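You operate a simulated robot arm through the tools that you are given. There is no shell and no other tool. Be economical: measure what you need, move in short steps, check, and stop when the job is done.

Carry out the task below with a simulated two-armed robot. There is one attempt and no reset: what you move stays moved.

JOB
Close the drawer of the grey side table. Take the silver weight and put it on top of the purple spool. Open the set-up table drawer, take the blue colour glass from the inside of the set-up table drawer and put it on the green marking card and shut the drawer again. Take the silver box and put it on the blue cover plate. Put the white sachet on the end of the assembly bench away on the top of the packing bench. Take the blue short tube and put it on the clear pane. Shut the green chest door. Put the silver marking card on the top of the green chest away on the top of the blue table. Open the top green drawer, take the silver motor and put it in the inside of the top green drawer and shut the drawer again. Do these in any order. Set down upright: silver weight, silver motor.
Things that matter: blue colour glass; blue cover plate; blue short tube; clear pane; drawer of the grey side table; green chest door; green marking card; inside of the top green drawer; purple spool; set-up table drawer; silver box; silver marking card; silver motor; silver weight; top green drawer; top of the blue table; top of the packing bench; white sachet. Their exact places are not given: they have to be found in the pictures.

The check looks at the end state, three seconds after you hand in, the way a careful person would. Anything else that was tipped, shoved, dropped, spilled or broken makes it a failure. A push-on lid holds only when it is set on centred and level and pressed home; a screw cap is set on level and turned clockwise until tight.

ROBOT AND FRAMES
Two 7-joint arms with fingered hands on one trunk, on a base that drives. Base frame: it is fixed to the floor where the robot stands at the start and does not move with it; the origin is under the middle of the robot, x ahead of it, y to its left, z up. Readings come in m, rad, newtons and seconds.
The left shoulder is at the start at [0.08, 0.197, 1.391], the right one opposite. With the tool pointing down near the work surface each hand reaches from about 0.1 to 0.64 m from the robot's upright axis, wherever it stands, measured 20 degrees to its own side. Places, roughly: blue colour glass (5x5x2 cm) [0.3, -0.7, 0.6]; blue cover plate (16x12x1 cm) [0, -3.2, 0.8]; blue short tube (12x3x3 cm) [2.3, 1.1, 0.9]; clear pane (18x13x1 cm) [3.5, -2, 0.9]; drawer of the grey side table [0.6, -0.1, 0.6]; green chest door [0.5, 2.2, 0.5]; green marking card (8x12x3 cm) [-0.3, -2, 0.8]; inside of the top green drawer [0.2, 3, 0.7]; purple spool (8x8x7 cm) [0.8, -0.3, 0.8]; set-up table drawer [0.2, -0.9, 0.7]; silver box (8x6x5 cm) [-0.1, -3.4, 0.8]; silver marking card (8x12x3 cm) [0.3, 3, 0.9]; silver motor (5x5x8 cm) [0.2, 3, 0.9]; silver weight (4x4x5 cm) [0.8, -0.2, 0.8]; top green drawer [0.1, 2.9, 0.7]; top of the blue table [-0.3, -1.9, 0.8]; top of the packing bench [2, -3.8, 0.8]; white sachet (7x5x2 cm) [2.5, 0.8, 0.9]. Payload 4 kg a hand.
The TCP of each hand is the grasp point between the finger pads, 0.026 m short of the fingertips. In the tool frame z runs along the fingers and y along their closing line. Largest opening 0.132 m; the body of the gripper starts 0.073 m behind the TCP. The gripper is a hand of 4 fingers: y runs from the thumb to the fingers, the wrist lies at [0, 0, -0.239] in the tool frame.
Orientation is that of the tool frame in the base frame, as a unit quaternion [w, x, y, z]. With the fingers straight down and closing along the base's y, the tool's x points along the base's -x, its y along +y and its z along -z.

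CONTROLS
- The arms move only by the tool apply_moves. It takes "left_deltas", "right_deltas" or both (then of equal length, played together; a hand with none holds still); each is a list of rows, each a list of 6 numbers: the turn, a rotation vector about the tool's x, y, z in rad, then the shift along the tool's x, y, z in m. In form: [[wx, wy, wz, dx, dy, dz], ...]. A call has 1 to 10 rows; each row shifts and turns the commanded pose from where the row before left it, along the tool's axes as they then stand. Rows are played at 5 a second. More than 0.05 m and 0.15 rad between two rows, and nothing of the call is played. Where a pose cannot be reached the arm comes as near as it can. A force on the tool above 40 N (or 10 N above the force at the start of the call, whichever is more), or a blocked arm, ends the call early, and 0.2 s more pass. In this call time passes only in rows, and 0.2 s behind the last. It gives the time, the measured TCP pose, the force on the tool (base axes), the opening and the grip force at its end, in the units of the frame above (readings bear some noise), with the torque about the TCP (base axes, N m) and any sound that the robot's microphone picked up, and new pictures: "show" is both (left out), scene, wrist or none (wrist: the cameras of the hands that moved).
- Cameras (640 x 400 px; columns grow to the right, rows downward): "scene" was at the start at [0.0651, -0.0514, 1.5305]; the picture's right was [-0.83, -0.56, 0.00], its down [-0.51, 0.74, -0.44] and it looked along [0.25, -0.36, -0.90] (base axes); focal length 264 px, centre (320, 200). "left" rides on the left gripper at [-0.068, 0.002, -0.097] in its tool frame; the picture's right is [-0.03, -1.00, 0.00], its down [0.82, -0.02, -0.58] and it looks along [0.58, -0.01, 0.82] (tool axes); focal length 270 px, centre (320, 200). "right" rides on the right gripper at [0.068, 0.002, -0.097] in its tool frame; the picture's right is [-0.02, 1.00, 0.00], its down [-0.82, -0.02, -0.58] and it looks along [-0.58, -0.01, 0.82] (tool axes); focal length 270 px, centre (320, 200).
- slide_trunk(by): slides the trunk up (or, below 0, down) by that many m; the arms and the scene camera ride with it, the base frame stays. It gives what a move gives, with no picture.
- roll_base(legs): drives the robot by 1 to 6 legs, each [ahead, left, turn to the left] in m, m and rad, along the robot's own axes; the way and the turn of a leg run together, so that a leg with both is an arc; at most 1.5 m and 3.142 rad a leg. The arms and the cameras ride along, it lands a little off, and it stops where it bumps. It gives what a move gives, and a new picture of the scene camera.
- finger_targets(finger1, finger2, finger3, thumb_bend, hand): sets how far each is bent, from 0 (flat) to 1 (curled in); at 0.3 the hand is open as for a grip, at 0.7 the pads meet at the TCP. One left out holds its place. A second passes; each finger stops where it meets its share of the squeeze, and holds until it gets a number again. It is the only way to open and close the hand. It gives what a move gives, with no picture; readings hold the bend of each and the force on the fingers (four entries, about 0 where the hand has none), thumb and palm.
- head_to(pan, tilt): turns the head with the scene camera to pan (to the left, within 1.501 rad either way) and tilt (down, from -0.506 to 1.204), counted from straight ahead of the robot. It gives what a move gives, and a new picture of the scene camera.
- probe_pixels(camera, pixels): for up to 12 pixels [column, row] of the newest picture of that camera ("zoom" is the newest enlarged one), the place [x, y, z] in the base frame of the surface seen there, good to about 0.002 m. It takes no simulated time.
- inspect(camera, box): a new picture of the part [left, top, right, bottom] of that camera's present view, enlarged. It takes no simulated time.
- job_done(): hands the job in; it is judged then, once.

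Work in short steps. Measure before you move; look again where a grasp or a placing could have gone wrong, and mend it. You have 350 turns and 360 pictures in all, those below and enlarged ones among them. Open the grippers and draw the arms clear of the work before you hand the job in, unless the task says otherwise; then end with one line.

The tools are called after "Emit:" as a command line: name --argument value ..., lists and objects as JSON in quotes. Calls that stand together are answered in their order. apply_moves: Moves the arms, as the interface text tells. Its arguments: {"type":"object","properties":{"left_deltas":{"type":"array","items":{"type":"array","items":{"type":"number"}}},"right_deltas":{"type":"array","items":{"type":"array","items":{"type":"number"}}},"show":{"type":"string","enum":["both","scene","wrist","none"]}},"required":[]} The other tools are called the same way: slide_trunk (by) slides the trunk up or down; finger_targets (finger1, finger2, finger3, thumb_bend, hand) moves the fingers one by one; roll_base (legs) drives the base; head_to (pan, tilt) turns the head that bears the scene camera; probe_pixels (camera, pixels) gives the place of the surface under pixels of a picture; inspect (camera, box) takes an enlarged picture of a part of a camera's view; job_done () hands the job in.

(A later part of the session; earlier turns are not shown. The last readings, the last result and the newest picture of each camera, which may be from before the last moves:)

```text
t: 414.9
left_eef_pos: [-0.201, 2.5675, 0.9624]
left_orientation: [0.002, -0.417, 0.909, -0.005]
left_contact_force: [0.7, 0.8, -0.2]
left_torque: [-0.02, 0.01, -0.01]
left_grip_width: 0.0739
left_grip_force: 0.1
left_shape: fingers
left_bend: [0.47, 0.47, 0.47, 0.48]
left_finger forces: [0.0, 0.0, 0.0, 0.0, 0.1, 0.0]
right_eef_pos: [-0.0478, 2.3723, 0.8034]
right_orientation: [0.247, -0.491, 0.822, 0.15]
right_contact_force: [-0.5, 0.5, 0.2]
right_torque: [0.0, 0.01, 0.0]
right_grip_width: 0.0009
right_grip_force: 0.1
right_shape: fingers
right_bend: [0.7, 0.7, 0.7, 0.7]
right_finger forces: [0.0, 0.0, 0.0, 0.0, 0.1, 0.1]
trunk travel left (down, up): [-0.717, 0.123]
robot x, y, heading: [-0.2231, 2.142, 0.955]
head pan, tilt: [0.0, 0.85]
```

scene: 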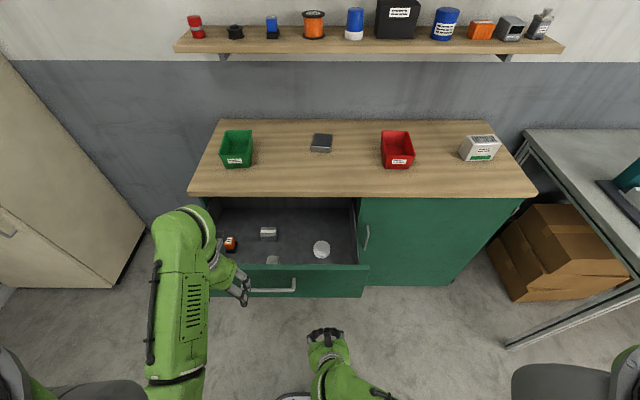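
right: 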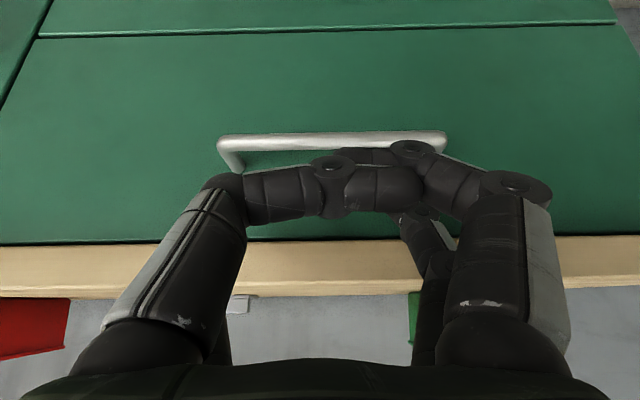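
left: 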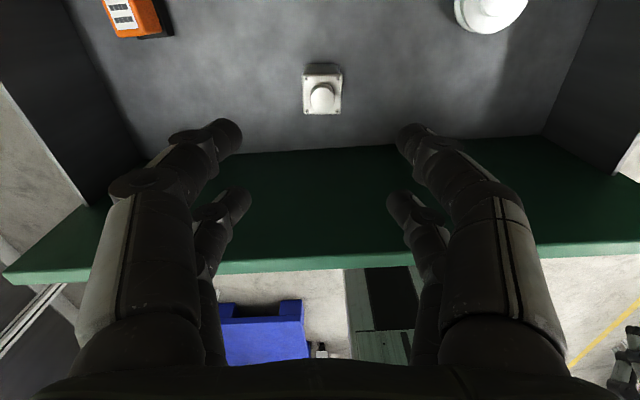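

I push the drawer in steadily with the arm.

Emit:
apply_moves --right_deltas '[[0, 0, 0, -0.0248, -0.0038, 0.0164], [0, 0, 0, -0.0248, -0.0038, 0.0164], [0, 0, 0, -0.0248, -0.0038, 0.0164], [0, 0, 0, -0.0165, -0.0025, 0.011], [0, 0, 0, -0.0165, -0.0025, 0.011], [0, 0, 0, -0.0165, -0.0025, 0.011], [0, 0, 0, -0.0165, -0.0025, 0.011], [0, 0, 0, -0.0165, -0.0025, 0.011], [0, 0, 0, -0.0165, -0.0025, 0.011], [0, 0, 0, -0.0165, -0.0025, 0.011]]' --show "scene"

```text
t: 417.1
left_eef_pos: [-0.2024, 2.566, 0.9634]
left_orientation: [0.001, -0.417, 0.909, -0.004]
left_contact_force: [0.3, 0.9, 0.4]
left_torque: [-0.01, 0.01, 0.01]
left_grip_width: 0.0742
left_grip_force: 0.0
left_shape: fingers
left_bend: [0.47, 0.47, 0.47, 0.48]
left_finger forces: [0.1, 0.1, 0.0, 0.0, 0.0, 0.0]
right_eef_pos: [0.0844, 2.5605, 0.803]
right_orientation: [0.248, -0.491, 0.822, 0.15]
right_contact_force: [0.2, 0.2, 1.1]
right_torque: [-0.02, -0.01, 0.0]
right_grip_width: 0.001
right_grip_force: 0.1
right_shape: fingers
right_bend: [0.7, 0.7, 0.7, 0.7]
right_finger forces: [0.1, 0.0, 0.1, 0.0, 0.1, 0.0]
trunk travel left (down, up): [-0.717, 0.123]
robot x, y, heading: [-0.2286, 2.1448, 0.957]
head pan, tilt: [0.0, 0.85]
```

scene: 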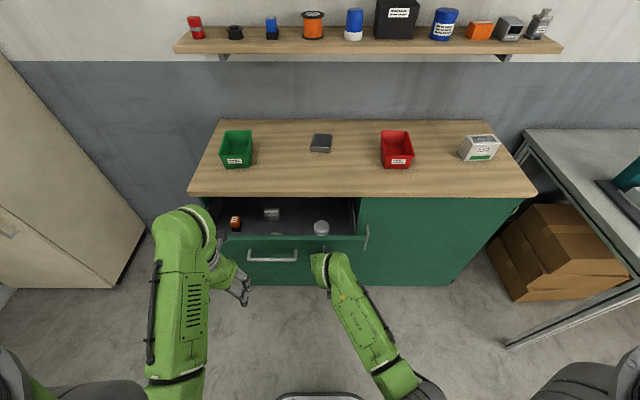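

Half closed. I roll ahead 0.11 and finish with small arm steps.

Emit:
roll_base --legs '[[0.11, 0, 0]]'

Emit:
apply_moves --right_deltas '[[0, 0, 0, -0.0124, -0.0019, 0.0082], [0, 0, 0, -0.0124, -0.0019, 0.0082], [0, 0, 0, -0.0124, -0.0019, 0.0082], [0, 0, 0, -0.0124, -0.0019, 0.0082], [0, 0, 0, -0.0124, -0.0019, 0.0082], [0, 0, 0, -0.0124, -0.0019, 0.0082], [0, 0, 0, -0.0124, -0.0019, 0.0082], [0, 0, 0, -0.0124, -0.0019, 0.0082]]' --show "scene"

```text
t: 418.3
left_eef_pos: [-0.1427, 2.6497, 0.963]
left_orientation: [0.004, -0.418, 0.909, -0.004]
left_contact_force: [-0.4, 0.0, 0.4]
left_torque: [0.05, -0.03, 0.0]
left_grip_width: 0.074
left_grip_force: 0.0
left_shape: fingers
left_bend: [0.47, 0.47, 0.47, 0.48]
left_finger forces: [0.1, 0.1, 0.1, 0.0, 0.0, 0.0]
right_eef_pos: [0.1435, 2.6447, 0.805]
right_orientation: [0.249, -0.492, 0.821, 0.151]
right_contact_force: [0.1, 0.8, 0.3]
right_torque: [0.02, 0.0, -0.03]
right_grip_width: 0.0006
right_grip_force: 0.1
right_shape: fingers
right_bend: [0.7, 0.7, 0.7, 0.7]
right_finger forces: [0.1, 0.0, 0.0, 0.1, 0.0, 0.0]
trunk travel left (down, up): [-0.717, 0.123]
robot x, y, heading: [-0.1619, 2.2312, 0.959]
head pan, tilt: [0.0, 0.85]
```

scene: 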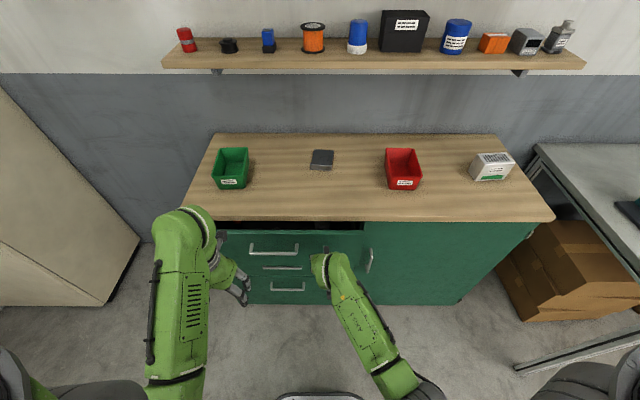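

```text
t: 419.9
left_eef_pos: [-0.1422, 2.6501, 0.9656]
left_orientation: [0.003, -0.418, 0.908, -0.004]
left_contact_force: [-0.7, 0.6, -0.3]
left_torque: [0.03, -0.03, 0.0]
left_grip_width: 0.0742
left_grip_force: 0.0
left_shape: fingers
left_bend: [0.47, 0.47, 0.47, 0.48]
left_finger forces: [0.1, 0.0, 0.0, 0.0, 0.0, 0.1]
right_eef_pos: [0.1957, 2.7176, 0.7973]
right_orientation: [0.239, -0.493, 0.824, 0.146]
right_contact_force: [-5.8, -10.6, 3.5]
right_torque: [0.05, 0.02, 0.04]
right_grip_width: 0.001
right_grip_force: 7.4
right_shape: fingers
right_bend: [0.7, 0.7, 0.72, 0.7]
right_finger forces: [0.1, 3.9, 10.1, 0.0, 0.0, 0.0]
trunk travel left (down, up): [-0.717, 0.123]
robot x, y, heading: [-0.1677, 2.2327, 0.964]
head pan, tilt: [0.0, 0.85]
stopped in row 7 (right hand): the force on the tool passed its limit at 47 N (the readings are from after the stop); the commanded pose is now the measured one
```

scene: 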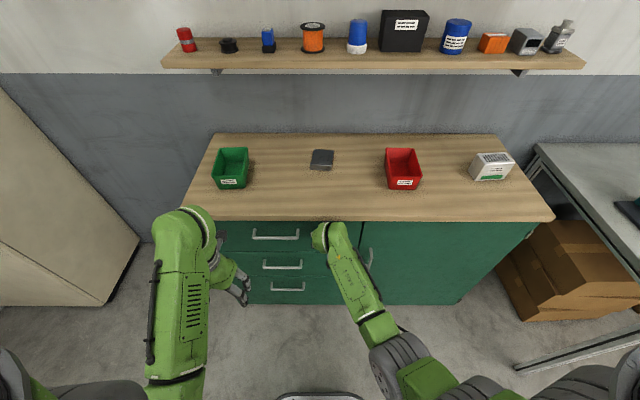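

The drawer met its stop. I verify the drawer and door planes.

Emit:
probe_pixels --camera "scene" --pixels '[[245, 247], [310, 245], [275, 237], [240, 290], [420, 260], [390, 290], [300, 262]]'

Emit:
apply_moves --right_deltas '[[0, 0, 0, 0.033, 0.005, -0.022], [0, 0, 0, 0.033, 0.005, -0.022], [0, 0, 0, 0.033, -0.02, -0.022], [0, 0, 0, 0, -0.03, -0.03], [0, 0, 0, 0, -0.03, -0.03]]' --show "none"

```text
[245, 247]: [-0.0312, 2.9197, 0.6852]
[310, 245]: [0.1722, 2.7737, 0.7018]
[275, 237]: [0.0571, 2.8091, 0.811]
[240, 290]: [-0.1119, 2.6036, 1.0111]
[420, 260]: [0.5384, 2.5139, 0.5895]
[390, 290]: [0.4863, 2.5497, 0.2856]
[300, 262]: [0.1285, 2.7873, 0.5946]
```

```text
t: 421.1
left_eef_pos: [-0.1409, 2.6518, 0.9636]
left_orientation: [0.003, -0.418, 0.909, -0.003]
left_contact_force: [-0.3, 0.9, -0.5]
left_torque: [0.05, 0.0, -0.01]
left_grip_width: 0.0738
left_grip_force: 0.1
left_shape: fingers
left_bend: [0.47, 0.47, 0.47, 0.48]
left_finger forces: [0.0, 0.0, 0.1, 0.0, 0.0, 0.1]
right_eef_pos: [0.1914, 2.5505, 0.849]
right_orientation: [0.239, -0.493, 0.823, 0.148]
right_contact_force: [0.0, 0.3, -0.3]
right_torque: [0.02, 0.01, -0.03]
right_grip_width: 0.0008
right_grip_force: 0.1
right_shape: fingers
right_bend: [0.7, 0.7, 0.7, 0.7]
right_finger forces: [0.0, 0.0, 0.1, 0.1, 0.0, 0.0]
trunk travel left (down, up): [-0.717, 0.123]
robot x, y, heading: [-0.1619, 2.2313, 0.962]
head pan, tilt: [0.0, 0.85]
```

Drawer and door are both flush (t≈−2.358). Now the silver card: I raise the trunk and right hand clear of the bins, then roll to bring the card into the left arm's reach.

Emit:
slide_trunk --by 0.12

Emit:
apply_moves --right_deltas '[[0, 0, 0, 0.01, 0, -0.035], [0, 0, 0, 0.01, 0, -0.035], [0, 0, 0, 0.01, 0, -0.035], [0, 0, 0, 0.01, 0, -0.03]]' --show "none"

Emit:
roll_base --legs '[[0, -0.15, 0], [0.34, 0, -0.008]]'

```text
t: 422.6
left_eef_pos: [-0.1405, 2.6527, 1.0822]
left_orientation: [0.002, -0.418, 0.909, -0.004]
left_contact_force: [0.0, 0.1, 0.5]
left_torque: [-0.02, -0.02, -0.01]
left_grip_width: 0.0739
left_grip_force: 0.0
left_shape: fingers
left_bend: [0.47, 0.47, 0.47, 0.48]
left_finger forces: [0.1, 0.0, 0.0, 0.1, 0.0, 0.1]
right_eef_pos: [0.1921, 2.5507, 0.9701]
right_orientation: [0.239, -0.494, 0.823, 0.147]
right_contact_force: [0.2, 0.2, 0.1]
right_torque: [-0.02, -0.04, 0.01]
right_grip_width: 0.001
right_grip_force: 0.1
right_shape: fingers
right_bend: [0.7, 0.7, 0.7, 0.7]
right_finger forces: [0.0, 0.0, 0.0, 0.1, 0.0, 0.0]
trunk travel left (down, up): [-0.837, 0.003]
robot x, y, heading: [-0.1654, 2.2298, 0.959]
head pan, tilt: [0.0, 0.85]
```

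```text
t: 423.6
left_eef_pos: [-0.1408, 2.6519, 1.0833]
left_orientation: [0.001, -0.418, 0.908, -0.004]
left_contact_force: [0.0, -0.7, 0.4]
left_torque: [0.02, -0.01, -0.03]
left_grip_width: 0.074
left_grip_force: 0.1
left_shape: fingers
left_bend: [0.47, 0.47, 0.47, 0.48]
left_finger forces: [0.1, 0.0, 0.1, 0.0, 0.0, 0.0]
right_eef_pos: [0.141, 2.4569, 1.0596]
right_orientation: [0.24, -0.493, 0.823, 0.147]
right_contact_force: [-0.4, -0.2, -0.1]
right_torque: [0.04, 0.02, 0.0]
right_grip_width: 0.0012
right_grip_force: 0.0
right_shape: fingers
right_bend: [0.7, 0.7, 0.7, 0.7]
right_finger forces: [0.0, 0.0, 0.1, 0.1, 0.0, 0.0]
trunk travel left (down, up): [-0.837, 0.003]
robot x, y, heading: [-0.1631, 2.2321, 0.954]
head pan, tilt: [0.0, 0.85]
```

```text
t: 426.8
left_eef_pos: [0.1775, 2.8417, 1.0839]
left_orientation: [0.003, -0.417, 0.909, -0.003]
left_contact_force: [0.2, -0.5, 0.1]
left_torque: [0.02, -0.02, -0.02]
left_grip_width: 0.074
left_grip_force: 0.0
left_shape: fingers
left_bend: [0.47, 0.47, 0.47, 0.48]
left_finger forces: [0.0, 0.1, 0.1, 0.1, 0.0, 0.1]
right_eef_pos: [0.4588, 2.6476, 1.0589]
right_orientation: [0.242, -0.491, 0.824, 0.146]
right_contact_force: [-0.2, -0.3, -0.4]
right_torque: [-0.01, -0.01, -0.03]
right_grip_width: 0.001
right_grip_force: 0.1
right_shape: fingers
right_bend: [0.7, 0.7, 0.7, 0.7]
right_finger forces: [0.0, 0.0, 0.0, 0.0, 0.1, 0.1]
trunk travel left (down, up): [-0.837, 0.003]
robot x, y, heading: [0.1551, 2.4204, 0.957]
head pan, tilt: [0.0, 0.85]
```

scene: 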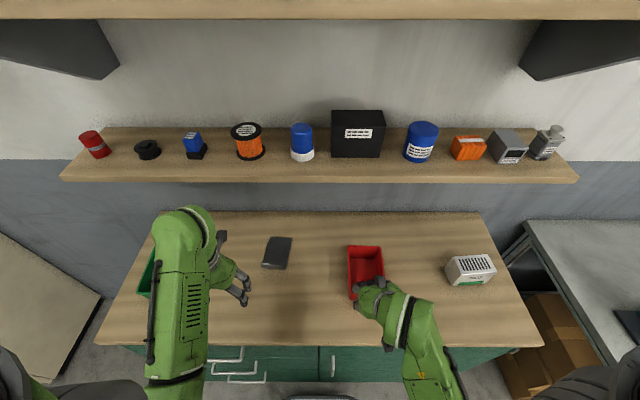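

The card is visible at (277,253). I zoom and probe it.

Emit:
inspect --camera "scene" --box '[240, 220, 320, 290]'

Emit:
probe_pixels --camera "zoom" --pixels '[[280, 150], [385, 150], [250, 300], [365, 320], [310, 230], [310, 300], [305, 325], [255, 320], [360, 345], [312, 280]]'

```text
5.71 times, centred on (280, 255) of scene
```

zoom: 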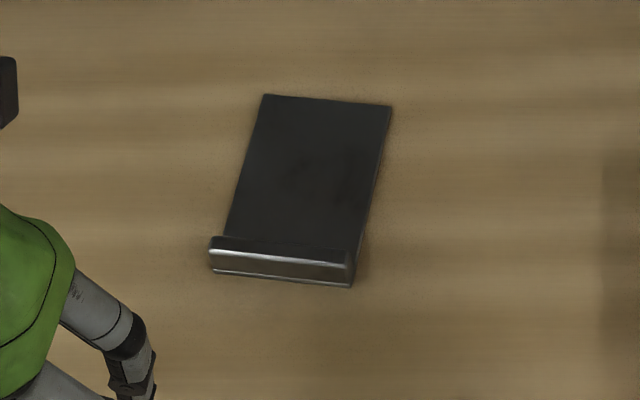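

```text
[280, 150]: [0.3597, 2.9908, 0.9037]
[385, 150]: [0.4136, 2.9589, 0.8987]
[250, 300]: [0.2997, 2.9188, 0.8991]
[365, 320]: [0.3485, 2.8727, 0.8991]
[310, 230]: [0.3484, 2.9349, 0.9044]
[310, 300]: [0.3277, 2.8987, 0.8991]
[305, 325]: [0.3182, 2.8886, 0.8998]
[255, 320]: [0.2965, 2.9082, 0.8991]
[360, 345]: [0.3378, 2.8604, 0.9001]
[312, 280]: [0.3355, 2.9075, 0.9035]
```

I probe the actual corners and lip.

Emit:
probe_pixels --camera "zoom" --pixels '[[268, 99], [387, 108], [215, 244], [346, 256], [280, 247], [280, 268], [220, 268], [345, 282], [300, 180]]'

```text
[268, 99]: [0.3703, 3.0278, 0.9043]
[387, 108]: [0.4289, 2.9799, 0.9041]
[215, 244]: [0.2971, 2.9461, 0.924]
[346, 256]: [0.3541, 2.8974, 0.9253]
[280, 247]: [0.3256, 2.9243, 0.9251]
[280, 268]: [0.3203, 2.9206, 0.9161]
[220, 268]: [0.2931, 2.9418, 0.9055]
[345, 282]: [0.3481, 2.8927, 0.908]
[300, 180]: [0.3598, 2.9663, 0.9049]
```

Card lip centre (0.3235,2.9195), width 7.5 cm, flat z 0.9045 over top 0.899; the shelf (z≥1.24, t −2.607) forbids a high approach. I open the left hand, descend here, then slide forward straddling the card.

Emit:
finger_targets --hand "left" --finger1 0.35 --finger2 0.35 --finger3 0.35 --thumb_bend 0.35

Emit:
apply_moves --left_deltas '[[0, 0, 0, 0, -0.02, 0.045], [0, 0, 0, 0, -0.02, 0.045], [0, 0, 0, 0, -0.02, 0.045], [0, 0, 0, -0.035, 0, 0], [0, 0, 0, -0.035, 0, 0]]' --show "both"

```text
t: 427.8
left_eef_pos: [0.1803, 2.8448, 1.0822]
left_orientation: [0.002, -0.417, 0.909, -0.004]
left_contact_force: [0.1, -0.6, 0.2]
left_torque: [0.02, -0.02, 0.02]
left_grip_width: 0.1159
left_grip_force: 0.1
left_shape: fingers
left_bend: [0.35, 0.35, 0.35, 0.35]
left_finger forces: [0.0, 0.0, 0.0, 0.1, 0.1, 0.0]
right_eef_pos: [0.4619, 2.6506, 1.0581]
right_orientation: [0.24, -0.493, 0.824, 0.147]
right_contact_force: [-0.4, -0.7, -0.8]
right_torque: [0.01, 0.01, 0.01]
right_grip_width: 0.001
right_grip_force: 0.1
right_shape: fingers
right_bend: [0.7, 0.7, 0.7, 0.7]
right_finger forces: [0.0, 0.1, 0.0, 0.1, 0.0, 0.0]
trunk travel left (down, up): [-0.837, 0.003]
robot x, y, heading: [0.1555, 2.4221, 0.958]
head pan, tilt: [0.0, 0.85]
```

```text
t: 429.0
left_eef_pos: [0.2738, 2.8612, 0.945]
left_orientation: [0.0, -0.417, 0.909, -0.005]
left_contact_force: [0.6, -0.1, 0.7]
left_torque: [0.02, 0.03, 0.02]
left_grip_width: 0.1161
left_grip_force: 0.1
left_shape: fingers
left_bend: [0.35, 0.35, 0.35, 0.35]
left_finger forces: [0.1, 0.0, 0.0, 0.0, 0.0, 0.1]
right_eef_pos: [0.4632, 2.6517, 1.0582]
right_orientation: [0.238, -0.493, 0.824, 0.147]
right_contact_force: [0.2, -0.1, -0.5]
right_torque: [-0.02, 0.03, -0.02]
right_grip_width: 0.001
right_grip_force: 0.0
right_shape: fingers
right_bend: [0.7, 0.7, 0.7, 0.7]
right_finger forces: [0.1, 0.1, 0.0, 0.0, 0.0, 0.1]
trunk travel left (down, up): [-0.837, 0.003]
robot x, y, heading: [0.154, 2.4227, 0.953]
head pan, tilt: [0.0, 0.85]
```

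scene: 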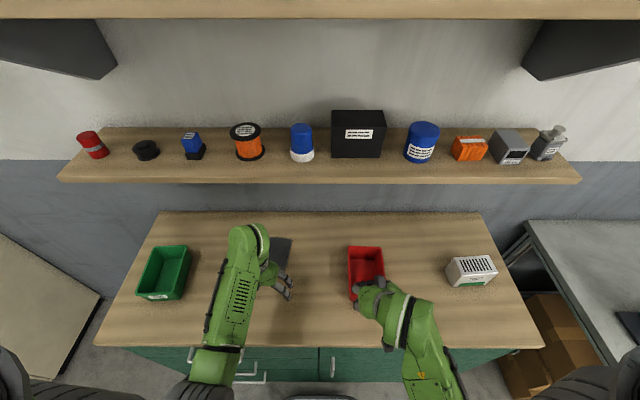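
left: 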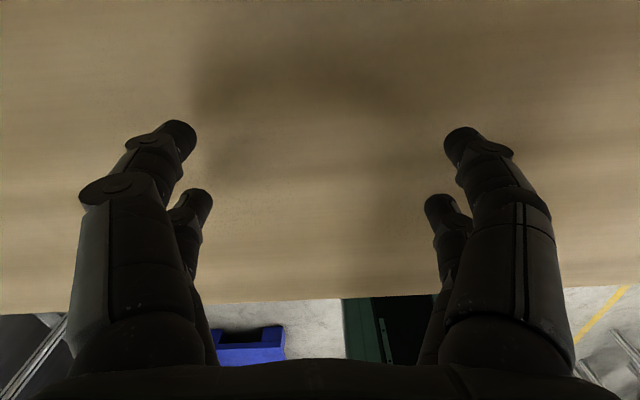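

Next forward 0.093 to straddle the card, then down 11 mm.

Emit:
apply_moves --left_deltas '[[0, 0, 0, -0.031, 0, 0], [0, 0, 0, -0.031, 0, 0], [0, 0, 0, -0.031, 0, 0], [0, 0, 0, 0, 0, 0.009]]' --show "wrist"

```text
t: 430.0
left_eef_pos: [0.3313, 2.9285, 0.9391]
left_orientation: [0.003, -0.417, 0.909, -0.004]
left_contact_force: [0.5, -0.3, 0.7]
left_torque: [0.01, 0.02, 0.0]
left_grip_width: 0.1163
left_grip_force: 0.1
left_shape: fingers
left_bend: [0.35, 0.35, 0.35, 0.35]
left_finger forces: [0.1, 0.1, 0.0, 0.1, 0.0, 0.0]
right_eef_pos: [0.4609, 2.6495, 1.0583]
right_orientation: [0.241, -0.492, 0.824, 0.147]
right_contact_force: [0.0, 0.2, -1.1]
right_torque: [-0.02, 0.01, -0.02]
right_grip_width: 0.0011
right_grip_force: 0.0
right_shape: fingers
right_bend: [0.7, 0.7, 0.7, 0.7]
right_finger forces: [0.0, 0.1, 0.0, 0.0, 0.0, 0.1]
trunk travel left (down, up): [-0.837, 0.003]
robot x, y, heading: [0.1534, 2.4218, 0.957]
head pan, tilt: [0.0, 0.85]
```

left: 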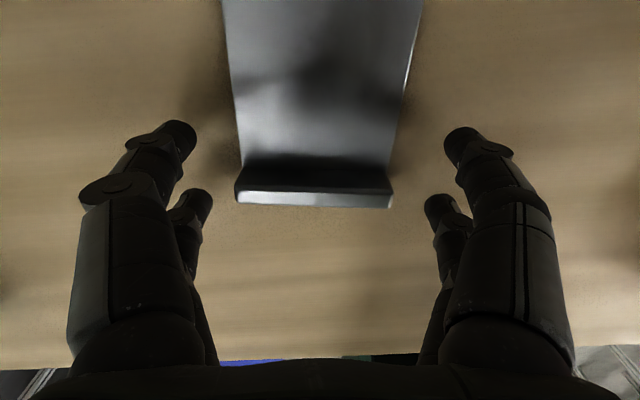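

Well aligned: rear pair at the lip, front pair along the flat. I lower 6 mm and close.

Emit:
apply_moves --left_deltas '[[0, 0, 0, 0, 0.002, 0.006]]' --show "none"

Emit:
finger_targets --hand "left" --finger1 0.58 --finger2 0.58 --finger3 0.58 --thumb_bend 0.58

Emit:
inspect --camera "left" --box '[120, 20, 520, 270]'

```text
t: 430.4
left_eef_pos: [0.3303, 2.9296, 0.9331]
left_orientation: [0.001, -0.418, 0.908, -0.005]
left_contact_force: [0.8, 0.5, 0.2]
left_torque: [0.03, 0.0, -0.05]
left_grip_width: 0.1164
left_grip_force: 0.0
left_shape: fingers
left_bend: [0.35, 0.35, 0.35, 0.35]
left_finger forces: [0.0, 0.0, 0.0, 0.0, 0.0, 0.0]
right_eef_pos: [0.4618, 2.6512, 1.0585]
right_orientation: [0.239, -0.493, 0.824, 0.147]
right_contact_force: [-0.3, -0.9, -0.3]
right_torque: [0.0, -0.01, -0.04]
right_grip_width: 0.0011
right_grip_force: 0.1
right_shape: fingers
right_bend: [0.7, 0.7, 0.7, 0.7]
right_finger forces: [0.0, 0.0, 0.1, 0.1, 0.0, 0.0]
trunk travel left (down, up): [-0.837, 0.003]
robot x, y, heading: [0.1563, 2.4268, 0.953]
head pan, tilt: [0.0, 0.85]
```

```text
t: 431.4
left_eef_pos: [0.3302, 2.9274, 0.9356]
left_orientation: [0.003, -0.417, 0.909, -0.003]
left_contact_force: [-0.4, -0.2, 13.9]
left_torque: [0.48, 0.07, 0.06]
left_grip_width: 0.0589
left_grip_force: 10.2
left_shape: fingers
left_bend: [0.53, 0.55, 0.54, 0.55]
left_finger forces: [12.5, 1.9, 2.8, 0.1, 4.4, 0.0]
right_eef_pos: [0.4614, 2.6483, 1.0588]
right_orientation: [0.24, -0.492, 0.824, 0.147]
right_contact_force: [0.4, -0.3, -0.7]
right_torque: [-0.02, 0.05, -0.02]
right_grip_width: 0.001
right_grip_force: 0.0
right_shape: fingers
right_bend: [0.7, 0.7, 0.7, 0.7]
right_finger forces: [0.1, 0.1, 0.0, 0.0, 0.0, 0.1]
trunk travel left (down, up): [-0.837, 0.003]
robot x, y, heading: [0.1552, 2.4245, 0.959]
head pan, tilt: [0.0, 0.85]
```

```text
1.60 times, centred on (320, 145) of left
```

zoom: 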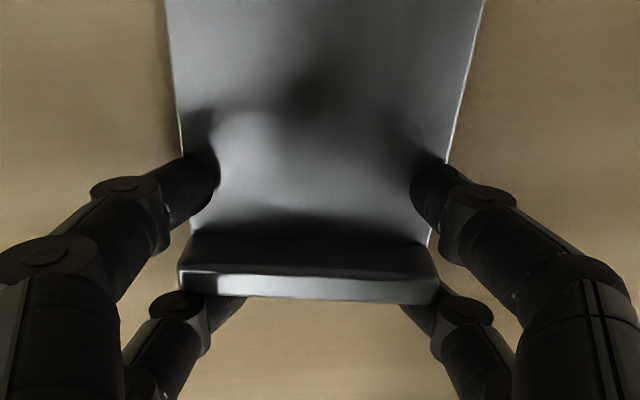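

The pairs ended up astride the lip, not gripping. I reopen and withdraw straight back; the right hand, turned across, can pinch the lip properly.

Emit:
finger_targets --hand "left" --finger1 0.33 --finger2 0.33 --finger3 0.33 --thumb_bend 0.33

Emit:
apply_moves --left_deltas '[[0, 0, 0, 0, 0, -0.006], [0, 0, 0, 0.045, 0, 0], [0, 0, 0, 0.045, 0, 0], [0, 0, 0, 0.045, 0, -0.01], [0, 0, 0, 0.04, 0.02, -0.03], [0, 0, 0, 0, 0.03, -0.035], [0, 0, 0, 0, 0, -0.04]]' --show "scene"

```text
t: 432.4
left_eef_pos: [0.3297, 2.9284, 0.9336]
left_orientation: [0.001, -0.418, 0.909, -0.005]
left_contact_force: [-0.1, 0.1, 0.1]
left_torque: [-0.01, -0.04, 0.01]
left_grip_width: 0.1226
left_grip_force: 0.2
left_shape: fingers
left_bend: [0.33, 0.33, 0.33, 0.33]
left_finger forces: [0.2, 0.6, 0.1, 0.0, 0.1, 0.0]
right_eef_pos: [0.4619, 2.6492, 1.0578]
right_orientation: [0.24, -0.492, 0.824, 0.147]
right_contact_force: [0.2, -1.0, -0.2]
right_torque: [-0.01, 0.02, 0.0]
right_grip_width: 0.0013
right_grip_force: 0.0
right_shape: fingers
right_bend: [0.7, 0.7, 0.7, 0.7]
right_finger forces: [0.0, 0.1, 0.1, 0.0, 0.0, 0.1]
trunk travel left (down, up): [-0.837, 0.003]
robot x, y, heading: [0.1559, 2.4256, 0.954]
head pan, tilt: [0.0, 0.85]
```

```text
refused: row 5 steps farther than a row can; nothing moved
```

Emit:
apply_moves --left_deltas '[[0, 0, 0, 0, 0, -0.006], [0, 0, 0, 0.045, 0, 0], [0, 0, 0, 0.045, 0, 0], [0, 0, 0, 0.045, 0, -0.01], [0, 0, 0, 0.035, 0.015, -0.025], [0, 0, 0, 0, 0.03, -0.035], [0, 0, 0, 0, 0, -0.04]]' --show "scene"

```text
t: 434.0
left_eef_pos: [0.1847, 2.8262, 1.0499]
left_orientation: [0.001, -0.417, 0.909, -0.004]
left_contact_force: [0.0, 0.1, 1.0]
left_torque: [0.0, -0.01, 0.0]
left_grip_width: 0.1229
left_grip_force: 0.1
left_shape: fingers
left_bend: [0.33, 0.33, 0.33, 0.33]
left_finger forces: [0.1, 0.0, 0.0, 0.0, 0.0, 0.0]
right_eef_pos: [0.4613, 2.6499, 1.0597]
right_orientation: [0.239, -0.493, 0.824, 0.147]
right_contact_force: [0.6, 0.9, 0.5]
right_torque: [0.01, 0.01, 0.0]
right_grip_width: 0.0012
right_grip_force: 0.0
right_shape: fingers
right_bend: [0.7, 0.7, 0.7, 0.7]
right_finger forces: [0.0, 0.1, 0.0, 0.0, 0.0, 0.1]
trunk travel left (down, up): [-0.837, 0.003]
robot x, y, heading: [0.1563, 2.4238, 0.956]
head pan, tilt: [0.0, 0.85]
```

scene: 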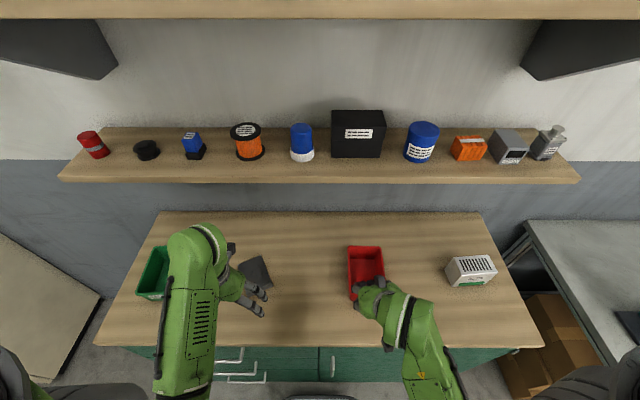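

The card was dragged and rotated a little but is safe. I move the left hand away and re-measure.

Emit:
apply_moves --left_deltas '[[0, 0, 0, 0.04, 0.01, 0], [0, 0, 0, 0.04, 0.02, 0], [0, 0, 0, 0.04, 0.02, 0], [0, 0, 0, 0.03, 0.02, 0]]' --show "none"

Emit:
inspect --camera "scene" --box '[210, 230, 310, 310]'

```text
t: 434.7
left_eef_pos: [0.1321, 2.7693, 1.0442]
left_orientation: [0.009, -0.33, 0.944, 0.005]
left_contact_force: [-0.4, 0.1, -0.4]
left_torque: [-0.03, 0.01, -0.06]
left_grip_width: 0.1231
left_grip_force: 0.0
left_shape: fingers
left_bend: [0.33, 0.33, 0.33, 0.33]
left_finger forces: [0.1, 0.0, 0.0, 0.0, 0.0, 0.0]
left hand out of reach, approached as far as the arm can: row 3
right_eef_pos: [0.4622, 2.6498, 1.0612]
right_orientation: [0.24, -0.491, 0.824, 0.146]
right_contact_force: [0.0, 0.3, 0.7]
right_torque: [-0.04, -0.01, 0.02]
right_grip_width: 0.0012
right_grip_force: 0.1
right_shape: fingers
right_bend: [0.7, 0.7, 0.7, 0.7]
right_finger forces: [0.1, 0.0, 0.0, 0.1, 0.0, 0.0]
trunk travel left (down, up): [-0.837, 0.003]
robot x, y, heading: [0.1572, 2.4237, 0.956]
head pan, tilt: [0.0, 0.85]
stopped in row 3 (left hand): the arm was blocked; the commanded pose is now the measured one
```

```text
5.00 times, centred on (260, 270) of scene
```

zoom: 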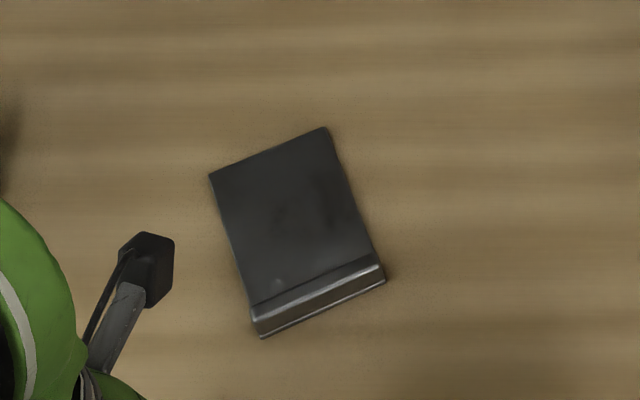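

Emit:
probe_pixels --camera "zoom" --pixels '[[214, 176], [322, 131], [255, 308], [377, 262], [318, 284], [258, 330], [382, 282], [320, 308], [290, 220]]'

```text
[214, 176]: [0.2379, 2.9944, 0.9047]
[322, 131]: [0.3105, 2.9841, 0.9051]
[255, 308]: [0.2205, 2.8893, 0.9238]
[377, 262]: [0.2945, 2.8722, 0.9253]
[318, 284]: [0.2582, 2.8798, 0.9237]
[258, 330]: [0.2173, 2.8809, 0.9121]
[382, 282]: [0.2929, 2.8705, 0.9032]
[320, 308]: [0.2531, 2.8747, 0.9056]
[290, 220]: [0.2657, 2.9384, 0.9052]
```

Lip now centred at (0.2575,2.881), axis −13°. I back up 0.1 and turn left 0.4 so the right hand can pinch the lip with a comfortable yaw.

Emit:
roll_base --legs '[[-0.1, 0, 0], [0, 0, 0.4]]'

Emit:
apply_moves --right_deltas '[[0, 0.14, 0, 0, 0, 0], [0, 0.14, 0, 0, 0, 0], [0, 0.14, 0, 0, 0, 0], [0, 0.13, 0, 0, 0, 0], [0, 0, -0.15, 0, 0, 0], [0, 0, -0.15, 0, 0, 0], [0, 0, -0.15, 0, 0, 0], [0, 0, -0.15, 0, 0, 0], [0, 0, -0.15, 0, 0, 0]]' --show "scene"

```text
t: 437.1
left_eef_pos: [-0.0601, 2.6491, 1.0425]
left_orientation: [0.007, -0.513, 0.858, 0.006]
left_contact_force: [1.4, 0.3, 0.1]
left_torque: [-0.05, 0.0, 0.0]
left_grip_width: 0.1228
left_grip_force: 0.0
left_shape: fingers
left_bend: [0.33, 0.33, 0.33, 0.33]
left_finger forces: [0.0, 0.0, 0.0, 0.0, 0.1, 0.1]
right_eef_pos: [0.2901, 2.6672, 1.0581]
right_orientation: [0.205, -0.647, 0.709, 0.191]
right_contact_force: [-0.4, 0.6, 0.3]
right_torque: [-0.03, 0.02, -0.02]
right_grip_width: 0.001
right_grip_force: 0.0
right_shape: fingers
right_bend: [0.7, 0.7, 0.7, 0.7]
right_finger forces: [0.1, 0.0, 0.0, 0.0, 0.1, 0.0]
trunk travel left (down, up): [-0.837, 0.003]
robot x, y, heading: [0.0966, 2.341, 1.36]
head pan, tilt: [0.0, 0.85]
```

scene: 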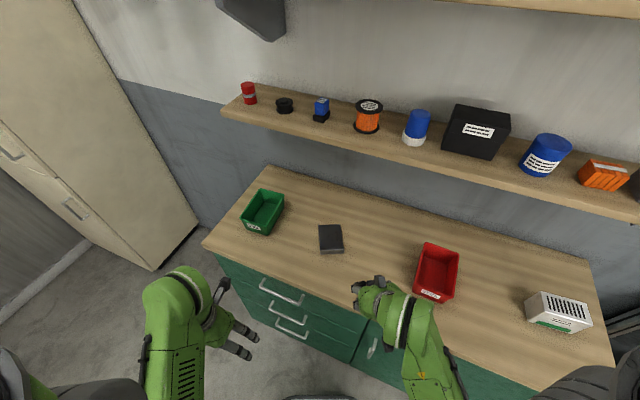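

```text
t: 439.1
left_eef_pos: [-0.0608, 2.6473, 1.0426]
left_orientation: [0.008, -0.513, 0.858, 0.005]
left_contact_force: [0.5, -0.1, 0.2]
left_torque: [-0.03, 0.04, 0.01]
left_grip_width: 0.123
left_grip_force: 0.2
left_shape: fingers
left_bend: [0.33, 0.33, 0.33, 0.33]
left_finger forces: [0.1, 0.0, 0.0, 0.1, 0.0, 0.0]
right_eef_pos: [0.2899, 2.6682, 1.0586]
right_orientation: [-0.008, 0.899, -0.438, -0.006]
right_contact_force: [0.1, 0.0, 0.2]
right_torque: [-0.02, -0.01, -0.02]
right_grip_width: 0.0009
right_grip_force: 0.0
right_shape: fingers
right_bend: [0.7, 0.7, 0.7, 0.7]
right_finger forces: [0.1, 0.0, 0.0, 0.1, 0.0, 0.0]
trunk travel left (down, up): [-0.837, 0.003]
robot x, y, heading: [0.0978, 2.3399, 1.361]
head pan, tilt: [0.0, 0.85]
```

scene: 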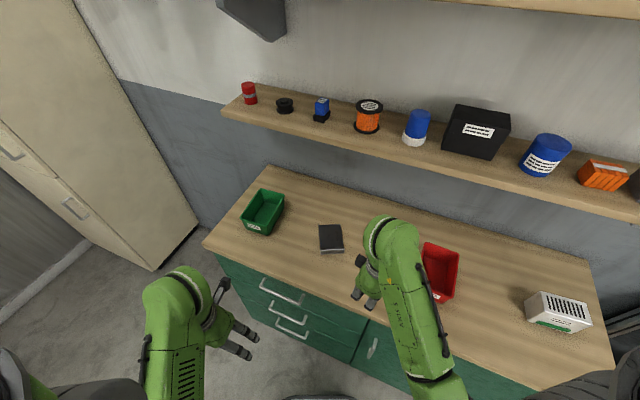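

I finish the yaw and move the right hand over the lip.

Emit:
finger_targets --hand "right" --finger1 0.5 --finger2 0.5 --finger3 0.5 --thumb_bend 0.5

Emit:
apply_moves --right_deltas '[[0, 0, -0.136, 0, 0, 0], [0, 0, -0.136, 0, 0, 0], [0, 0, -0.136, 0, 0, 0], [0, 0, -0.136, 0, 0, 0], [0, 0, -0.136, 0, 0, 0], [0, 0, 0, -0.0162, -0.0394, 0], [0, 0, 0, -0.0162, -0.0394, 0], [0, 0, 0, -0.0162, -0.0394, 0], [0, 0, 0, -0.0162, -0.0394, 0], [0, 0, 0, -0.0162, -0.0394, 0]]' --show "wrist"

```text
t: 440.1
left_eef_pos: [-0.0602, 2.6488, 1.0414]
left_orientation: [0.008, -0.513, 0.859, 0.006]
left_contact_force: [-0.2, 0.0, -0.3]
left_torque: [-0.03, -0.05, -0.01]
left_grip_width: 0.123
left_grip_force: 0.2
left_shape: fingers
left_bend: [0.33, 0.33, 0.33, 0.33]
left_finger forces: [0.0, 0.0, 0.1, 0.1, 0.0, 0.1]
right_eef_pos: [0.29, 2.6682, 1.0587]
right_orientation: [-0.007, 0.898, -0.44, -0.006]
right_contact_force: [0.5, 0.3, -0.8]
right_torque: [0.02, 0.0, 0.02]
right_grip_width: 0.0656
right_grip_force: 0.0
right_shape: fingers
right_bend: [0.5, 0.5, 0.5, 0.5]
right_finger forces: [0.1, 0.0, 0.0, 0.1, 0.1, 0.0]
trunk travel left (down, up): [-0.837, 0.003]
robot x, y, heading: [0.0956, 2.339, 1.358]
head pan, tilt: [0.0, 0.85]
```

```text
t: 442.3
left_eef_pos: [-0.0612, 2.651, 1.041]
left_orientation: [0.007, -0.512, 0.859, 0.004]
left_contact_force: [0.7, 1.2, -0.6]
left_torque: [-0.03, -0.01, 0.02]
left_grip_width: 0.1227
left_grip_force: 0.1
left_shape: fingers
left_bend: [0.33, 0.33, 0.33, 0.33]
left_finger forces: [0.1, 0.0, 0.0, 0.1, 0.0, 0.0]
right_eef_pos: [0.2563, 2.8814, 1.0615]
right_orientation: [-0.008, 0.993, -0.116, -0.003]
right_contact_force: [0.0, 0.3, 0.2]
right_torque: [-0.03, 0.02, -0.02]
right_grip_width: 0.0652
right_grip_force: 0.0
right_shape: fingers
right_bend: [0.5, 0.5, 0.5, 0.5]
right_finger forces: [0.0, 0.1, 0.0, 0.0, 0.1, 0.1]
trunk travel left (down, up): [-0.837, 0.003]
robot x, y, heading: [0.0959, 2.3395, 1.358]
head pan, tilt: [0.0, 0.85]
```

right: 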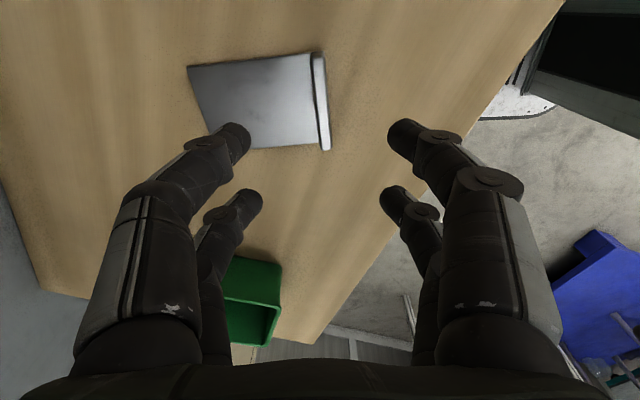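

The lip is centred under the hand (≈(322,102)). I trim the yaw by 0.08 and descend to z≈0.941.

Emit:
apply_moves --right_deltas '[[0, 0, -0.08, 0, 0, 0.03], [0, 0, 0, 0, 0, 0.04], [0, 0, 0, 0, 0, 0.035], [0, 0, 0, 0, 0, 0.015]]' --show "wrist"

```text
t: 443.3
left_eef_pos: [-0.0614, 2.6493, 1.0417]
left_orientation: [0.008, -0.513, 0.858, 0.006]
left_contact_force: [-1.0, 0.1, 0.7]
left_torque: [-0.01, -0.01, -0.02]
left_grip_width: 0.1232
left_grip_force: 0.1
left_shape: fingers
left_bend: [0.33, 0.33, 0.33, 0.33]
left_finger forces: [0.1, 0.0, 0.0, 0.0, 0.0, 0.0]
right_eef_pos: [0.2574, 2.8819, 0.9451]
right_orientation: [-0.011, 0.997, -0.076, -0.003]
right_contact_force: [0.0, -0.1, -0.8]
right_torque: [-0.01, 0.02, 0.01]
right_grip_width: 0.0655
right_grip_force: 0.0
right_shape: fingers
right_bend: [0.5, 0.5, 0.5, 0.5]
right_finger forces: [0.1, 0.0, 0.1, 0.0, 0.0, 0.0]
trunk travel left (down, up): [-0.837, 0.003]
robot x, y, heading: [0.0979, 2.3411, 1.365]
head pan, tilt: [0.0, 0.85]
```

right: 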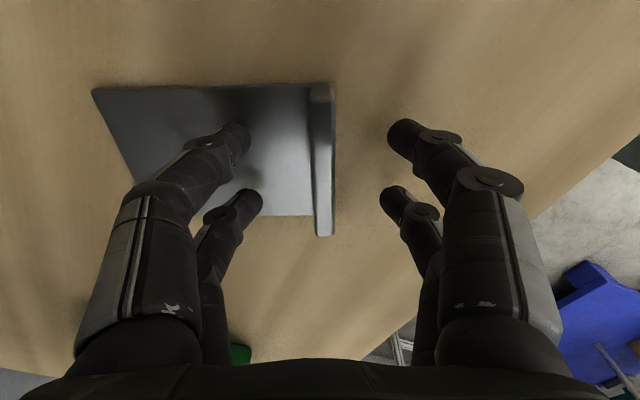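

Aligned. Down 4 mm and close to pinch the lip.

Emit:
apply_moves --right_deltas '[[0, 0, 0, 0, 0, 0.005]]' --show "none"

Emit:
finger_targets --hand "right" --finger1 0.76 --finger2 0.76 --finger3 0.76 --thumb_bend 0.76

Emit:
inspect --camera "right" --box '[120, 60, 520, 310]'

```text
t: 443.7
left_eef_pos: [-0.0616, 2.6493, 1.0409]
left_orientation: [0.008, -0.513, 0.859, 0.007]
left_contact_force: [0.1, -0.5, -0.2]
left_torque: [0.0, 0.01, -0.03]
left_grip_width: 0.1229
left_grip_force: 0.0
left_shape: fingers
left_bend: [0.33, 0.33, 0.33, 0.33]
left_finger forces: [0.0, 0.1, 0.0, 0.0, 0.0, 0.0]
right_eef_pos: [0.2575, 2.8831, 0.9381]
right_orientation: [-0.01, 0.997, -0.075, -0.002]
right_contact_force: [0.6, 0.7, -0.3]
right_torque: [0.01, -0.03, 0.0]
right_grip_width: 0.0658
right_grip_force: 0.1
right_shape: fingers
right_bend: [0.5, 0.5, 0.5, 0.5]
right_finger forces: [0.0, 0.1, 0.0, 0.0, 0.0, 0.1]
trunk travel left (down, up): [-0.837, 0.003]
robot x, y, heading: [0.0977, 2.3386, 1.36]
head pan, tilt: [0.0, 0.85]
```

```text
t: 444.7
left_eef_pos: [-0.0611, 2.6493, 1.0427]
left_orientation: [0.007, -0.512, 0.859, 0.006]
left_contact_force: [-0.7, 0.2, -0.8]
left_torque: [0.02, -0.02, 0.04]
left_grip_width: 0.1231
left_grip_force: 0.1
left_shape: fingers
left_bend: [0.33, 0.33, 0.33, 0.33]
left_finger forces: [0.0, 0.0, 0.0, 0.0, 0.1, 0.0]
right_eef_pos: [0.2573, 2.8812, 0.9375]
right_orientation: [-0.01, 0.997, -0.076, -0.003]
right_contact_force: [0.1, -0.8, -1.7]
right_torque: [0.01, -0.04, 0.0]
right_grip_width: 0.0076
right_grip_force: 17.7
right_shape: fingers
right_bend: [0.72, 0.72, 0.72, 0.71]
right_finger forces: [9.0, 8.8, 7.8, 0.1, 9.9, 0.1]
trunk travel left (down, up): [-0.837, 0.003]
robot x, y, heading: [0.0996, 2.3373, 1.357]
head pan, tilt: [0.0, 0.85]
```

```text
1.60 times, centred on (320, 185) of right
```

zoom: 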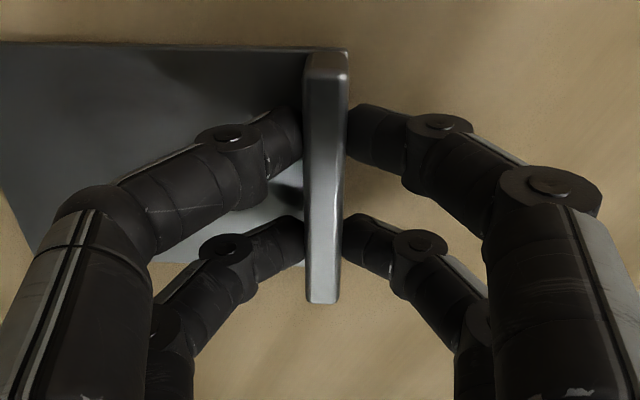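

A firm four-finger pinch on the lip. I lift.

Emit:
apply_moves --right_deltas '[[0, 0, 0, 0, 0, -0.02], [0, 0, 0, 0, 0, -0.035], [0, 0, 0, 0, 0, -0.035]]' --show "wrist"

Emit:
probe_pixels --camera "right" --pixels '[[150, 110], [250, 110], [300, 105], [180, 170], [325, 120]]'

```text
t: 445.5
left_eef_pos: [-0.06, 2.6484, 1.041]
left_orientation: [0.008, -0.513, 0.858, 0.006]
left_contact_force: [-0.5, -0.1, -1.0]
left_torque: [-0.02, -0.02, 0.0]
left_grip_width: 0.1229
left_grip_force: 0.0
left_shape: fingers
left_bend: [0.33, 0.33, 0.33, 0.33]
left_finger forces: [0.0, 0.1, 0.1, 0.0, 0.0, 0.0]
right_eef_pos: [0.2549, 2.8794, 1.0265]
right_orientation: [-0.009, 0.997, -0.076, -0.002]
right_contact_force: [-0.7, 0.1, -2.8]
right_torque: [-0.06, 0.03, 0.0]
right_grip_width: 0.0081
right_grip_force: 18.9
right_shape: fingers
right_bend: [0.72, 0.73, 0.72, 0.68]
right_finger forces: [9.6, 8.9, 8.1, 0.0, 10.6, 0.0]
trunk travel left (down, up): [-0.837, 0.003]
robot x, y, heading: [0.0961, 2.3406, 1.359]
head pan, tilt: [0.0, 0.85]
```

right: 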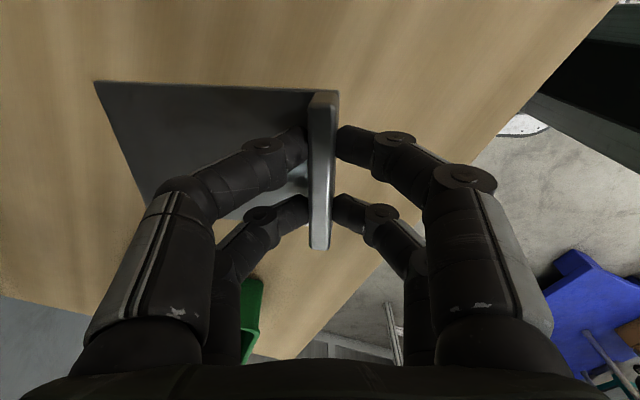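

```text
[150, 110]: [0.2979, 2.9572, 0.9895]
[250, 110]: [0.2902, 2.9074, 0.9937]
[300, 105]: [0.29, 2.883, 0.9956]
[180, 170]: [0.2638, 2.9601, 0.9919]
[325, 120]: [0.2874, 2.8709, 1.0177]
```

The card is held level. I pull the hand in, back away from the chest and turn toward the table aisle.

Emit:
apply_moves --right_deltas '[[0, 0, 0, 0, 0.035, 0], [0, 0, 0, 0, 0.035, 0], [0, 0, 0, 0, 0.035, 0]]' --show "none"

Emit:
roll_base --legs '[[-0.45, 0, 0], [0, 0, -1.98]]'

```text
t: 446.3
left_eef_pos: [-0.0613, 2.6476, 1.0415]
left_orientation: [0.008, -0.513, 0.859, 0.005]
left_contact_force: [0.6, -0.5, -0.2]
left_torque: [0.0, 0.02, 0.0]
left_grip_width: 0.1229
left_grip_force: 0.1
left_shape: fingers
left_bend: [0.33, 0.33, 0.33, 0.33]
left_finger forces: [0.1, 0.0, 0.1, 0.1, 0.0, 0.0]
right_eef_pos: [0.2397, 2.7763, 1.0268]
right_orientation: [-0.01, 0.997, -0.075, -0.003]
right_contact_force: [0.1, -1.0, -1.2]
right_torque: [-0.07, 0.0, -0.01]
right_grip_width: 0.0073
right_grip_force: 19.0
right_shape: fingers
right_bend: [0.72, 0.73, 0.72, 0.68]
right_finger forces: [9.6, 8.9, 8.0, 0.0, 10.6, 0.0]
trunk travel left (down, up): [-0.837, 0.003]
robot x, y, heading: [0.0921, 2.3372, 1.358]
head pan, tilt: [0.0, 0.85]
```

```text
t: 453.7
left_eef_pos: [0.3477, 1.9343, 1.0428]
left_orientation: [0.009, 0.425, 0.905, -0.003]
left_contact_force: [0.2, -0.7, -0.6]
left_torque: [-0.03, 0.01, -0.03]
left_grip_width: 0.1231
left_grip_force: 0.0
left_shape: fingers
left_bend: [0.33, 0.33, 0.33, 0.33]
left_finger forces: [0.0, 0.0, 0.0, 0.1, 0.0, 0.0]
right_eef_pos: [0.3535, 1.6054, 1.025]
right_orientation: [0.008, -0.495, 0.869, -0.007]
right_contact_force: [0.0, 0.3, -1.6]
right_torque: [0.04, 0.06, -0.02]
right_grip_width: 0.0074
right_grip_force: 16.9
right_shape: fingers
right_bend: [0.72, 0.73, 0.72, 0.68]
right_finger forces: [9.0, 8.3, 7.4, 0.0, 9.8, 0.0]
trunk travel left (down, up): [-0.837, 0.003]
robot x, y, heading: [0.003, 1.9024, -0.594]
head pan, tilt: [0.0, 0.85]
```

scene: 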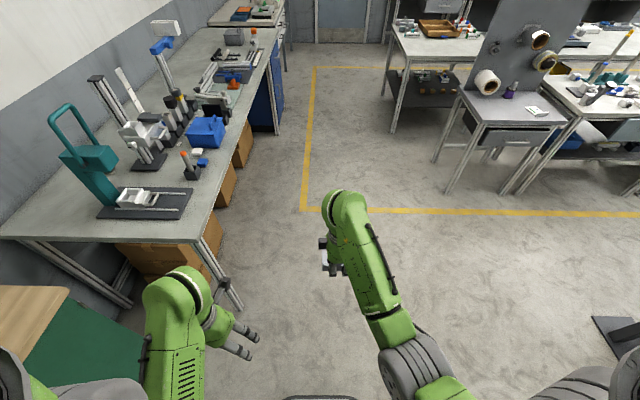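

Clear floor ahead; I check the dark foot at lower right (605,330) before driving on.

Emit:
probe_pixels --camera "scene" --pixels '[[600, 325], [620, 350], [635, 320], [520, 135], [515, 215]]'

Emit:
roll_base --legs '[[0.95, 0, -0.026]]'

Emit:
head_to --pan -0.9 --tilt 0.6

```text
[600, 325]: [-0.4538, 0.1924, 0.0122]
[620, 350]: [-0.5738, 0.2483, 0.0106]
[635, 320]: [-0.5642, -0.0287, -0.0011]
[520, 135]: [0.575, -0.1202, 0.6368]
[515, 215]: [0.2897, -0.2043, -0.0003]
```

```text
t: 458.6
left_eef_pos: [1.1137, 1.3633, 1.0432]
left_orientation: [0.01, 0.45, 0.893, -0.004]
left_contact_force: [-0.5, 0.4, 0.6]
left_torque: [0.01, -0.01, 0.0]
left_grip_width: 0.123
left_grip_force: 0.2
left_shape: fingers
left_bend: [0.33, 0.33, 0.33, 0.33]
left_finger forces: [0.0, 0.0, 0.0, 0.1, 0.0, 0.0]
right_eef_pos: [1.1029, 1.0356, 1.0275]
right_orientation: [0.007, -0.47, 0.882, -0.007]
right_contact_force: [0.4, 0.2, -2.1]
right_torque: [-0.01, 0.02, 0.02]
right_grip_width: 0.0072
right_grip_force: 17.4
right_shape: fingers
right_bend: [0.72, 0.73, 0.72, 0.68]
right_finger forces: [9.0, 8.4, 7.6, 0.0, 9.9, 0.1]
trunk travel left (down, up): [-0.837, 0.003]
robot x, y, heading: [0.7706, 1.3518, -0.652]
head pan, tilt: [0.0, 0.85]
```

scene: 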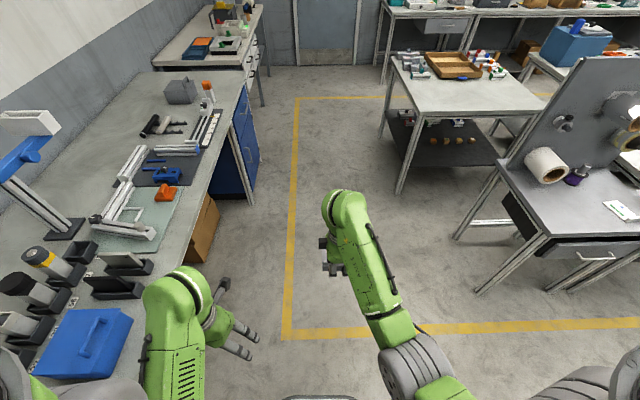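

```text
t: 459.8
left_eef_pos: [1.1165, 1.3613, 1.0425]
left_orientation: [0.009, 0.451, 0.892, -0.004]
left_contact_force: [0.0, 0.0, -0.6]
left_torque: [0.01, -0.02, 0.03]
left_grip_width: 0.123
left_grip_force: 0.0
left_shape: fingers
left_bend: [0.33, 0.33, 0.33, 0.33]
left_finger forces: [0.0, 0.1, 0.0, 0.1, 0.0, 0.1]
right_eef_pos: [1.1036, 1.0355, 1.0254]
right_orientation: [0.008, -0.47, 0.883, -0.006]
right_contact_force: [-0.5, -0.5, -1.1]
right_torque: [0.05, 0.01, -0.03]
right_grip_width: 0.0073
right_grip_force: 17.6
right_shape: fingers
right_bend: [0.72, 0.73, 0.72, 0.68]
right_finger forces: [9.1, 8.2, 7.5, 0.0, 9.8, 0.0]
trunk travel left (down, up): [-0.837, 0.003]
robot x, y, heading: [0.7658, 1.3537, -0.654]
head pan, tilt: [-0.901, 0.6]
```

scene: 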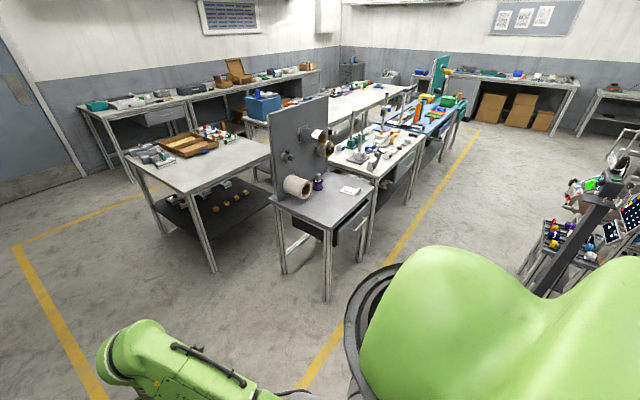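

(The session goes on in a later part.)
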